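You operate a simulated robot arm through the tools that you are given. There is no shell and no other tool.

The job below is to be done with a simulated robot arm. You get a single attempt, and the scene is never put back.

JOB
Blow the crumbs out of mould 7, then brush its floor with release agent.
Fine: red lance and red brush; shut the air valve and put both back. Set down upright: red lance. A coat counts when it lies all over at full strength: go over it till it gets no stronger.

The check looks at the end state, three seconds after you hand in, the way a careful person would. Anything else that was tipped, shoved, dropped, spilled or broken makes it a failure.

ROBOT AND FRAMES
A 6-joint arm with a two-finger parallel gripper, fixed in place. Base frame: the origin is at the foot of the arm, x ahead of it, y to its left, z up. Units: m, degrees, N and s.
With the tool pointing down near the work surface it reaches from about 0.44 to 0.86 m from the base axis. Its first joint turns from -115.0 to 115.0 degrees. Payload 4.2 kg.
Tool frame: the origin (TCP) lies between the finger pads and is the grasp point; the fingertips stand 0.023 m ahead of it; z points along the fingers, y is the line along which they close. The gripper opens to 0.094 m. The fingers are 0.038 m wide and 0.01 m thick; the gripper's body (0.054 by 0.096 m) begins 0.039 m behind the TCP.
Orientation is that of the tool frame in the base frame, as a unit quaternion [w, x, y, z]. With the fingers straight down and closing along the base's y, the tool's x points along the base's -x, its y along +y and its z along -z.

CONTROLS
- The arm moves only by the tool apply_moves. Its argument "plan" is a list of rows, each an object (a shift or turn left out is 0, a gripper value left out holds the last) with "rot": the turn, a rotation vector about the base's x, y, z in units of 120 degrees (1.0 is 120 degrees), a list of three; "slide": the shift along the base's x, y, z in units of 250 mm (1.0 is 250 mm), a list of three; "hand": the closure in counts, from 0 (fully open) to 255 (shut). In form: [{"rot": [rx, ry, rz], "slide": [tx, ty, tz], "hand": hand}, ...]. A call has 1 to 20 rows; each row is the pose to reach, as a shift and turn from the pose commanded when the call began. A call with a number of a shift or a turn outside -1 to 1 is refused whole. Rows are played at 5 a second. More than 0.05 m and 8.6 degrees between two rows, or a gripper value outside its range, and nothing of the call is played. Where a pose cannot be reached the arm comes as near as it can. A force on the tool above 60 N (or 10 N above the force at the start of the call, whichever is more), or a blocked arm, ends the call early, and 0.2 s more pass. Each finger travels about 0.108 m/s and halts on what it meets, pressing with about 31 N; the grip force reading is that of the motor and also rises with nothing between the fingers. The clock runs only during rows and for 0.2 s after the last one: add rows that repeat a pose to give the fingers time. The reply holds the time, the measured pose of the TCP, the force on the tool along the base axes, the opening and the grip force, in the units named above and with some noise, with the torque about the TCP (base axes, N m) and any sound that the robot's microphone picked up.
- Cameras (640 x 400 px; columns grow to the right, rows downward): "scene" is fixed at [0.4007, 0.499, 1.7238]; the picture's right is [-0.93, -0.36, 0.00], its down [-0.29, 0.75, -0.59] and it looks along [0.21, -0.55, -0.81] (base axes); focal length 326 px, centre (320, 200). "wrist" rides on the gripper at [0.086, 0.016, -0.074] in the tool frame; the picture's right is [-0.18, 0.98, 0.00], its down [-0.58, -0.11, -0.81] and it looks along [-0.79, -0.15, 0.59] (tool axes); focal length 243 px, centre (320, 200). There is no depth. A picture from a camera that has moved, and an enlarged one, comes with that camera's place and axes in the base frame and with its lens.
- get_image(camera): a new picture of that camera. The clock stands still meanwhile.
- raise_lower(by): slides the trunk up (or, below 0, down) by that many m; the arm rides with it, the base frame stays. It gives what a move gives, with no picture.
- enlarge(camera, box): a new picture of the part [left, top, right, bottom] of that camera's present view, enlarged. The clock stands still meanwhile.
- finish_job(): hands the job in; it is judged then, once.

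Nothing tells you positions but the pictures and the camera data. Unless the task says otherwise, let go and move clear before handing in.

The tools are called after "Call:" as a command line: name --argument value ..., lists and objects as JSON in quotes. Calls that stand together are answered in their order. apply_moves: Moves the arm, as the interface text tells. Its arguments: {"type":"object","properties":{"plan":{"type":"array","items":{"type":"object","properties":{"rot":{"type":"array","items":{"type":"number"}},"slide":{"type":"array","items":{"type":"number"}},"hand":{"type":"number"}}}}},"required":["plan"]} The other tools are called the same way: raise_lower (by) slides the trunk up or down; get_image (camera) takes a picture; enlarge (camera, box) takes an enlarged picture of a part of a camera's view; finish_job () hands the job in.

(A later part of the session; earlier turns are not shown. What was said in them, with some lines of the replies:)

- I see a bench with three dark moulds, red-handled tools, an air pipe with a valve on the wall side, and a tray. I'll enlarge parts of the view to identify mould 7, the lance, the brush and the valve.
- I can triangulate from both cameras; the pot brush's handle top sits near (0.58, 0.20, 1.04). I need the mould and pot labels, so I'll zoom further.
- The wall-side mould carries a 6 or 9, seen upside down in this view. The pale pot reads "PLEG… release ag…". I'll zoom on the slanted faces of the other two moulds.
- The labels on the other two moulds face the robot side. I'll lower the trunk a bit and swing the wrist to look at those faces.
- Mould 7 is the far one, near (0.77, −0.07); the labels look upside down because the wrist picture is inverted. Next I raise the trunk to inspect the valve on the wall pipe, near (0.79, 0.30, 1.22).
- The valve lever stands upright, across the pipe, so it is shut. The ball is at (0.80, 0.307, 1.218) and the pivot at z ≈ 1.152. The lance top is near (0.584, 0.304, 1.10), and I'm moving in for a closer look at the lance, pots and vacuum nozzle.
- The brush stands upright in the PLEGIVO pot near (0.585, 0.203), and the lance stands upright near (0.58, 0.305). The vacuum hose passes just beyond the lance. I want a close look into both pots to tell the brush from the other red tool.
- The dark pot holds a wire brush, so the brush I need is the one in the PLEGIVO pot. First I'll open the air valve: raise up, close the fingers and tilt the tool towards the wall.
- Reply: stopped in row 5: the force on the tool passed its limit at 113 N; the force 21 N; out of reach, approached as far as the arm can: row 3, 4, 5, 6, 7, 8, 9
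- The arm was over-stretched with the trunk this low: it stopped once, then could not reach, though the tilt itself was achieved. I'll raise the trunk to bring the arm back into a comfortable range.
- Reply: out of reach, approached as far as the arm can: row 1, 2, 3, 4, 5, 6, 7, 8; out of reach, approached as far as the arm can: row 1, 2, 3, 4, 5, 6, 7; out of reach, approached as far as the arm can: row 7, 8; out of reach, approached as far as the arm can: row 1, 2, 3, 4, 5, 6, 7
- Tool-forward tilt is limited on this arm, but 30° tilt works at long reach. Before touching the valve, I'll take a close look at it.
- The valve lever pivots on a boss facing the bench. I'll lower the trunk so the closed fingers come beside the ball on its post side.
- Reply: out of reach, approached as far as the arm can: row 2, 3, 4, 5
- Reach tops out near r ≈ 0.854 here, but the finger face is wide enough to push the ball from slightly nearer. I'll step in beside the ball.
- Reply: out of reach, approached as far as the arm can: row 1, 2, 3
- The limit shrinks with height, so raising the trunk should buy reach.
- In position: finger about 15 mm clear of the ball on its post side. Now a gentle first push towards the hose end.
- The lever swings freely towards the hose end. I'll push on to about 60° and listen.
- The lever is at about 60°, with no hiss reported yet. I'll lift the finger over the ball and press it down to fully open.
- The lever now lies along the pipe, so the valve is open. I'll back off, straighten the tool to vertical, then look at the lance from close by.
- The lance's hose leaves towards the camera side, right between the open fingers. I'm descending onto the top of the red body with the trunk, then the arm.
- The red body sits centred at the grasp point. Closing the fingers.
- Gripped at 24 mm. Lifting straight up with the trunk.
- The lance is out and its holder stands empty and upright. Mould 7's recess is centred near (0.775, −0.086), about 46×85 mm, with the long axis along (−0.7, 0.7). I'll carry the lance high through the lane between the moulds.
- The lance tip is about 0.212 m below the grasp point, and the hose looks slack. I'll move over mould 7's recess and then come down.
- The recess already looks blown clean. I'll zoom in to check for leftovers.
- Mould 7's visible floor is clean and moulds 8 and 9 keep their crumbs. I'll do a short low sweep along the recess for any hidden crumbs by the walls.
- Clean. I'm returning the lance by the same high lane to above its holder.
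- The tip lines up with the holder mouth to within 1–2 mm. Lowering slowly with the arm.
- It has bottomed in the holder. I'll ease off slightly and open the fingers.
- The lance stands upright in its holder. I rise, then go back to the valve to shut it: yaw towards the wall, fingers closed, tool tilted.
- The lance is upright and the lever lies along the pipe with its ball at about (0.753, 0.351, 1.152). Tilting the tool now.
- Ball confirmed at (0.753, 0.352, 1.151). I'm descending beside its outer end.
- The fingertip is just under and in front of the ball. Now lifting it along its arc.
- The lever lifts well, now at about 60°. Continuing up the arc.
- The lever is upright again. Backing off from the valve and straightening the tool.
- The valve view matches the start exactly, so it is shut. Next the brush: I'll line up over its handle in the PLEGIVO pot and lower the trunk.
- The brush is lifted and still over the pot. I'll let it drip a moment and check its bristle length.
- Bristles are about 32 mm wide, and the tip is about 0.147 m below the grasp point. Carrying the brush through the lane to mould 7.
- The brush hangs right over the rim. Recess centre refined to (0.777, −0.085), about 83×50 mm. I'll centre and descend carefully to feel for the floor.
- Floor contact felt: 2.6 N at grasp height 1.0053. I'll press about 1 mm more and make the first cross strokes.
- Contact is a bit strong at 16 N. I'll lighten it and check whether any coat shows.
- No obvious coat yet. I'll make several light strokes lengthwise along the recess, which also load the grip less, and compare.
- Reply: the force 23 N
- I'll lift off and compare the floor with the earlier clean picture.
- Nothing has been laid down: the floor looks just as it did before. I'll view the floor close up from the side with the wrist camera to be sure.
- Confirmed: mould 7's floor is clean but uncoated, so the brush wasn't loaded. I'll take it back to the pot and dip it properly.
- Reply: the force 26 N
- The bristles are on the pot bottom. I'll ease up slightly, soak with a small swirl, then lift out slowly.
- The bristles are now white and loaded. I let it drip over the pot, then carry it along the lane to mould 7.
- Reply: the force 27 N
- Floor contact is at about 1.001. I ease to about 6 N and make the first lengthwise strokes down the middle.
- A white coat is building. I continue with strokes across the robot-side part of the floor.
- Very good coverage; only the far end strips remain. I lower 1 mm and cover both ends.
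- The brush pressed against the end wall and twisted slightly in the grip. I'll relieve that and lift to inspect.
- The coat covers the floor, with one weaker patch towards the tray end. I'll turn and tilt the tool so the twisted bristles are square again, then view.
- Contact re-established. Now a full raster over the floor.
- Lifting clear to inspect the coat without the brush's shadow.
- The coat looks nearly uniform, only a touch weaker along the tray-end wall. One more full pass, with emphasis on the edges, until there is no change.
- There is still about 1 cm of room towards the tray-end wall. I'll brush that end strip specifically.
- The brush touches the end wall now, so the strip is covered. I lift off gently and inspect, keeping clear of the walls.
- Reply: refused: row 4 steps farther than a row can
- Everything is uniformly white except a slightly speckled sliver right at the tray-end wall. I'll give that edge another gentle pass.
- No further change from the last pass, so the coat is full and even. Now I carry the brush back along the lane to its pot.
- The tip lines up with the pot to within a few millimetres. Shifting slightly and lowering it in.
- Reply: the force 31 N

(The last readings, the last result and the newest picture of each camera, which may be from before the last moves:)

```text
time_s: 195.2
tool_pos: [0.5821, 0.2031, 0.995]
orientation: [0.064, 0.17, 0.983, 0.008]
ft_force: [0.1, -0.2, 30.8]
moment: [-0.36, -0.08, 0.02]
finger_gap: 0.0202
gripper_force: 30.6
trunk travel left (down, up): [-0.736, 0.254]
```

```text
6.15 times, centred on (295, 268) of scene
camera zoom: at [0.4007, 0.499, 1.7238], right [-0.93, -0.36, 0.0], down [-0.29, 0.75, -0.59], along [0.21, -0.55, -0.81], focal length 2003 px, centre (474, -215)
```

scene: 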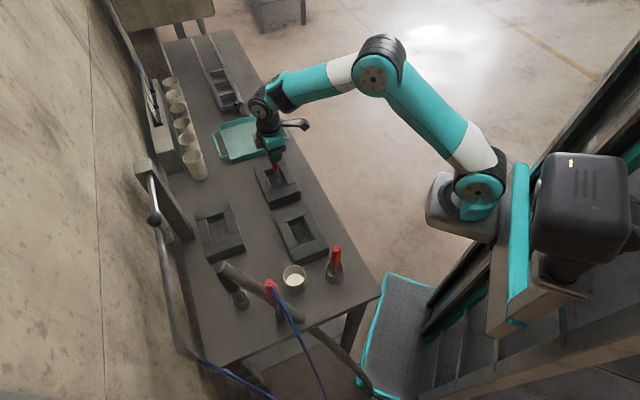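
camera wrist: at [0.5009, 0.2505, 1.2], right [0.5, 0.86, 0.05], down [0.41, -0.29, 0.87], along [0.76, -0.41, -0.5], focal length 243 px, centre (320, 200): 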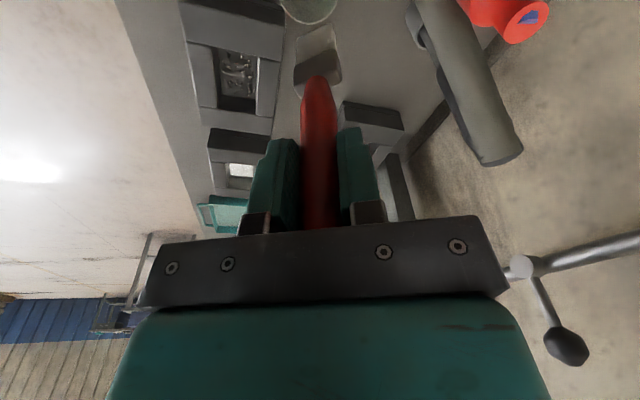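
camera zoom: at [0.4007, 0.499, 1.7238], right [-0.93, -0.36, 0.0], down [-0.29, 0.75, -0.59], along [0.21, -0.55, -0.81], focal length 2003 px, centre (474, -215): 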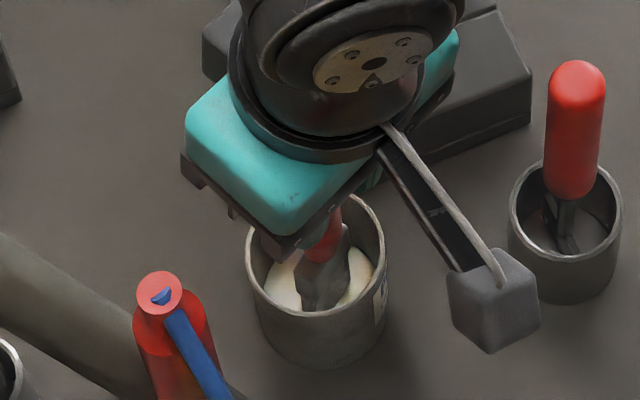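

The brush rests on the pot bottom. I'll ease off the pressure and release.

Call:
apply_moves --plan '[{"slide": [0, 0, 0.006]}, {"slide": [0, 0, 0.01]}, {"slide": [0, 0, 0.01]}]'

Call:
apply_moves --plan '[{"hand": 220}, {"hand": 200}, {"hand": 180}, {"hand": 150}, {"hand": 120}, {"hand": 80}, {"hand": 60}, {"hand": 60}]'

Call:
enlarge --camera "wrist" --box '[220, 0, 420, 230]'

Call:
enlarge --camera "scene" --box '[250, 235, 350, 310]'

```text
time_s: 196.1
tool_pos: [0.5832, 0.2028, 0.9942]
orientation: [0.061, 0.17, 0.984, 0.004]
ft_force: [3.9, 2.0, 9.4]
moment: [0.11, -0.39, 0.06]
finger_gap: 0.0201
gripper_force: 30.9
trunk travel left (down, up): [-0.736, 0.254]
```

```text
time_s: 197.8
tool_pos: [0.5832, 0.2026, 0.9951]
orientation: [0.061, 0.17, 0.984, 0.005]
ft_force: [-0.2, 0.6, 0.4]
moment: [0.04, -0.01, 0.02]
finger_gap: 0.0717
gripper_force: 0.1
trunk travel left (down, up): [-0.736, 0.254]
```

```text
1.74 times, centred on (320, 115) of wrist
camera zoom: at [0.4991, 0.2482, 1.0589], right [0.5, 0.86, 0.05], down [0.41, -0.29, 0.87], along [0.76, -0.41, -0.5], focal length 422 px, centre (320, 348)
```

zoom: 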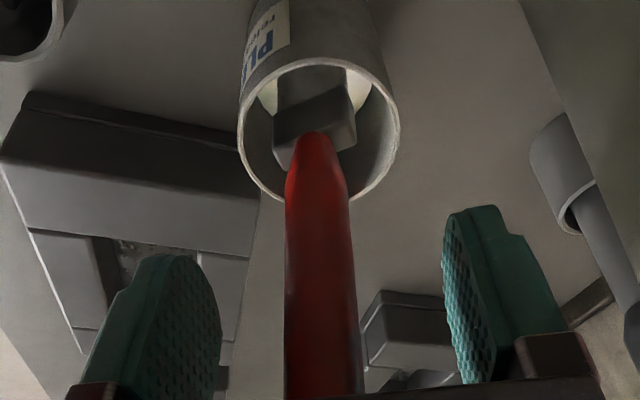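

```text
5.33 times, centred on (300, 272) of scene
camera zoom: at [0.4007, 0.499, 1.7238], right [-0.93, -0.36, 0.0], down [-0.29, 0.75, -0.59], along [0.21, -0.55, -0.81], focal length 1736 px, centre (427, -187)
```

zoom: 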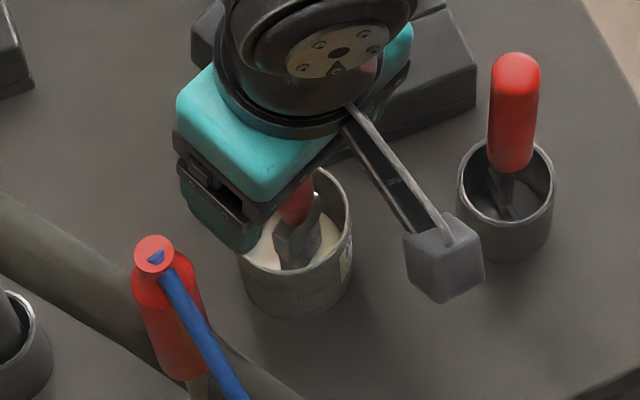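

Released; the brush stands in its pot. Retracting along the tool axis.

Call:
apply_moves --plan '[{"slide": [-0.01, 0.001, 0.08]}, {"slide": [-0.02, 0.002, 0.16]}, {"slide": [-0.032, 0.003, 0.26]}, {"slide": [-0.044, 0.004, 0.36]}, {"slide": [-0.056, 0.005, 0.46]}, {"slide": [-0.06, 0, 0.6]}, {"slide": [-0.06, 0, 0.6]}]'

Call:
get_image --camera "scene"

Call:
enlarge --camera "wrist" --box '[220, 0, 420, 130]'

```text
time_s: 199.4
tool_pos: [0.5685, 0.2035, 1.1438]
orientation: [0.061, 0.169, 0.984, 0.005]
ft_force: [0.3, 0.5, 0.3]
moment: [0.02, 0.01, 0.01]
finger_gap: 0.0718
gripper_force: 0.1
trunk travel left (down, up): [-0.736, 0.254]
```

```text
taken
```

scene: 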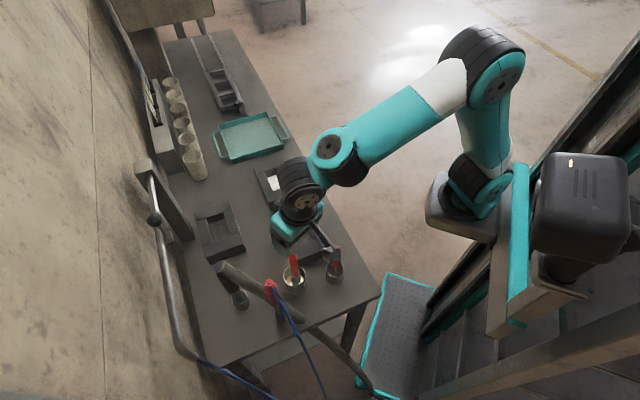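

```text
3.08 times, centred on (320, 65) of wrist
camera zoom: at [0.4847, 0.2487, 1.2084], right [0.5, 0.86, 0.05], down [0.41, -0.29, 0.87], along [0.76, -0.41, -0.5], focal length 746 px, centre (320, 615)
```

zoom: 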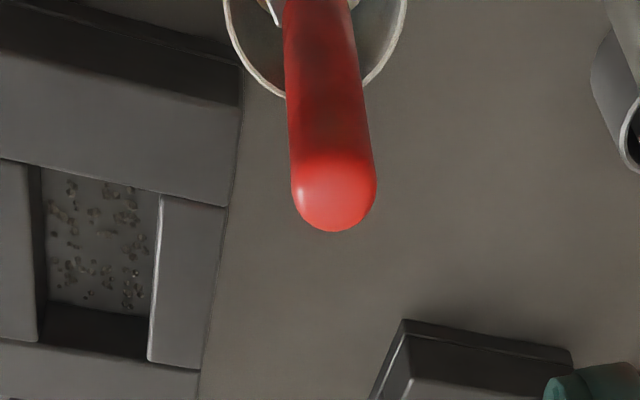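

Clear of the brush. I'll raise the arm well away and check the whole bench before handing in.

Call:
raise_lower --by 0.24

Call:
apply_moves --plan '[{"slide": [-0.12, -0.14, 0]}, {"slide": [-0.24, -0.28, 0]}, {"slide": [-0.36, -0.42, 0]}, {"slide": [-0.42, -0.58, 0]}, {"slide": [-0.46, -0.74, 0]}, {"slide": [-0.46, -0.88, 0]}, {"slide": [-0.46, -0.88, 0]}]'

Call:
get_image --camera "scene"

Call:
enlarge --camera "scene" --box '[180, 150, 340, 250]'

Call:
enlarge --camera "scene" --box '[200, 230, 360, 330]'

Call:
enlarge --camera "scene" --box '[120, 150, 280, 250]'

Call:
enlarge --camera "scene" --box '[240, 155, 320, 205]'

```text
time_s: 201.9
tool_pos: [0.5691, 0.2041, 1.3831]
orientation: [0.061, 0.17, 0.984, 0.005]
ft_force: [-0.9, 0.6, -0.6]
moment: [0.01, 0.02, 0.0]
finger_gap: 0.072
gripper_force: 0.0
trunk travel left (down, up): [-0.976, 0.014]
```

```text
time_s: 203.6
tool_pos: [0.4531, -0.018, 1.3843]
orientation: [0.061, 0.17, 0.983, 0.005]
ft_force: [-0.4, -0.1, 0.7]
moment: [-0.01, 0.0, 0.0]
finger_gap: 0.0719
gripper_force: 0.0
trunk travel left (down, up): [-0.976, 0.014]
```

```text
taken
```

scene: 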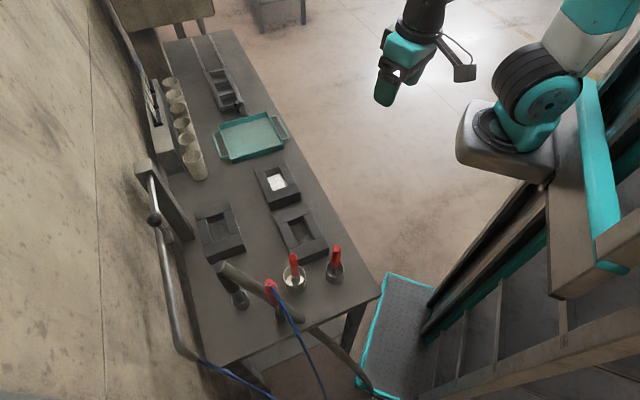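

```text
4.00 times, centred on (260, 200) of scene
camera zoom: at [0.4007, 0.499, 1.7238], right [-0.93, -0.36, 0.0], down [-0.29, 0.75, -0.59], along [0.21, -0.55, -0.81], focal length 1302 px, centre (560, 200)
```

zoom: 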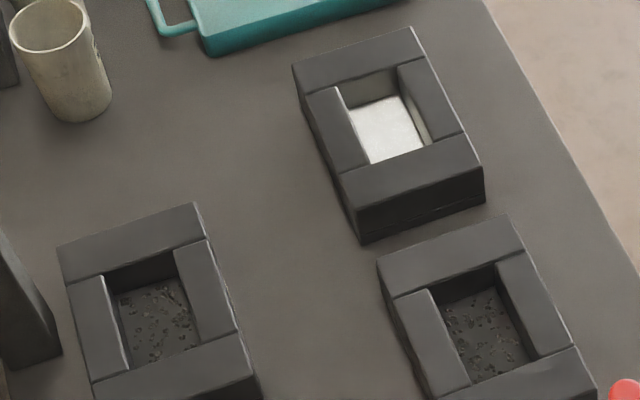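

```text
4.00 times, centred on (280, 280) of scene
camera zoom: at [0.4007, 0.499, 1.7238], right [-0.93, -0.36, 0.0], down [-0.29, 0.75, -0.59], along [0.21, -0.55, -0.81], focal length 1302 px, centre (480, -120)
```

zoom: 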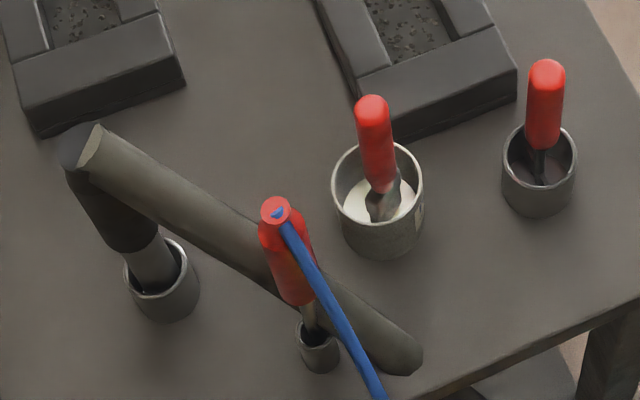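

```text
4.00 times, centred on (200, 200) of scene
camera zoom: at [0.4007, 0.499, 1.7238], right [-0.93, -0.36, 0.0], down [-0.29, 0.75, -0.59], along [0.21, -0.55, -0.81], focal length 1302 px, centre (800, 200)
```

zoom: 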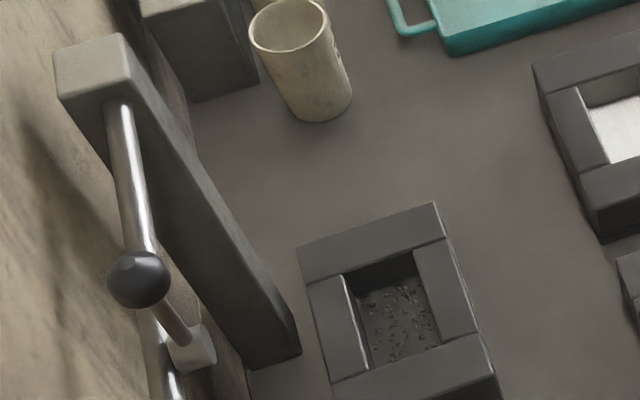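

```text
8.00 times, centred on (280, 180) of scene
camera zoom: at [0.4007, 0.499, 1.7238], right [-0.93, -0.36, 0.0], down [-0.29, 0.75, -0.59], along [0.21, -0.55, -0.81], focal length 2604 px, centre (640, 360)
```

zoom: 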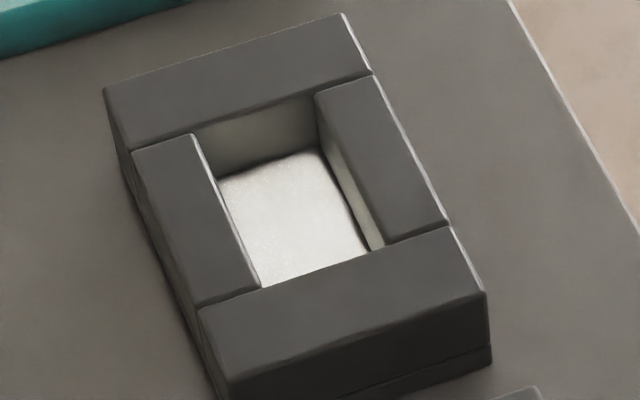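

Call:
get_image --camera "wrist"

Call:
enlarge --camera "scene" --box '[266, 170, 290, 185]'

```text
taken
camera wrist: at [0.3691, 0.0275, 1.4482], right [0.5, 0.86, 0.05], down [0.41, -0.29, 0.87], along [0.76, -0.41, -0.5], focal length 243 px, centre (320, 200)
```

wrist: 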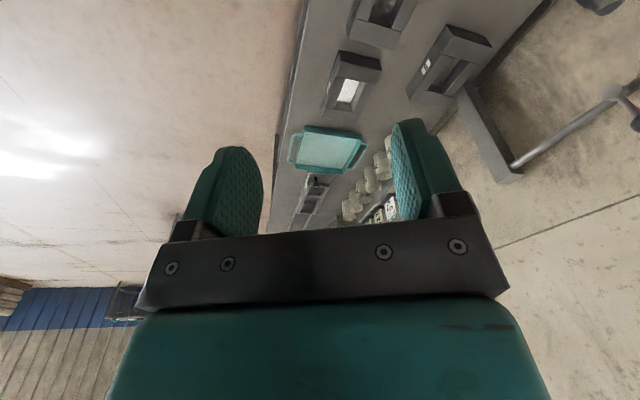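

```text
16.00 times, centred on (278, 178) of scene
camera zoom: at [0.4007, 0.499, 1.7238], right [-0.93, -0.36, 0.0], down [-0.29, 0.75, -0.59], along [0.21, -0.55, -0.81], focal length 5208 px, centre (992, 560)
```

zoom: 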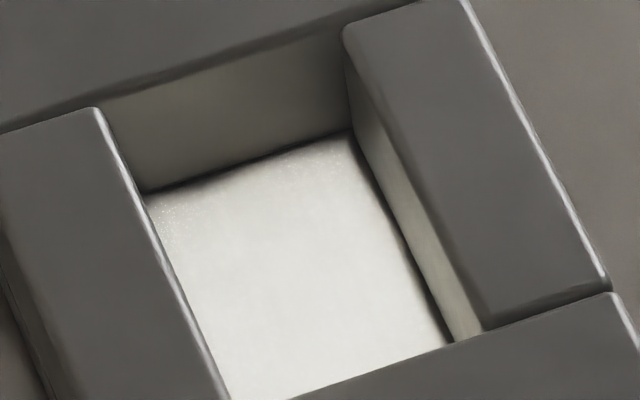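

The bench checks out:
- Mould 7 is clear of crumbs and evenly coated.
- Moulds 8 and 9 are untouched.
- The air valve is shut.
- The lance is upright in its holder.
- The brush is back in the release-agent pot.
- The arm is clear.

Handing in.

Call:
finish_job

```text
The job is handed in.
```

Mould 7's floor is clear of crumbs and evenly coated with release agent, and I've handed the job in.

- **Blowing out:** I opened the air valve, blew mould 7 clean with the red lance, and set the lance back upright in its holder. I then shut the valve; its lever sits where it started.
- **Coating:** I dipped the red brush in the PLEGIVO pot and went over the floor until further strokes made no visible difference. The edge nearest the tray looks slightly dimmer. I took that as shadow because more brushing didn't change it.
- **Put back:** The brush is standing in its pot, and I let go and moved the arm clear.
- **Small shift:** Mould 7 moved about 1 mm when the brush pressed against its walls.

In the last pictures nothing else looked disturbed, and the other two moulds still have their crumbs. I didn't see any drips on the bench.
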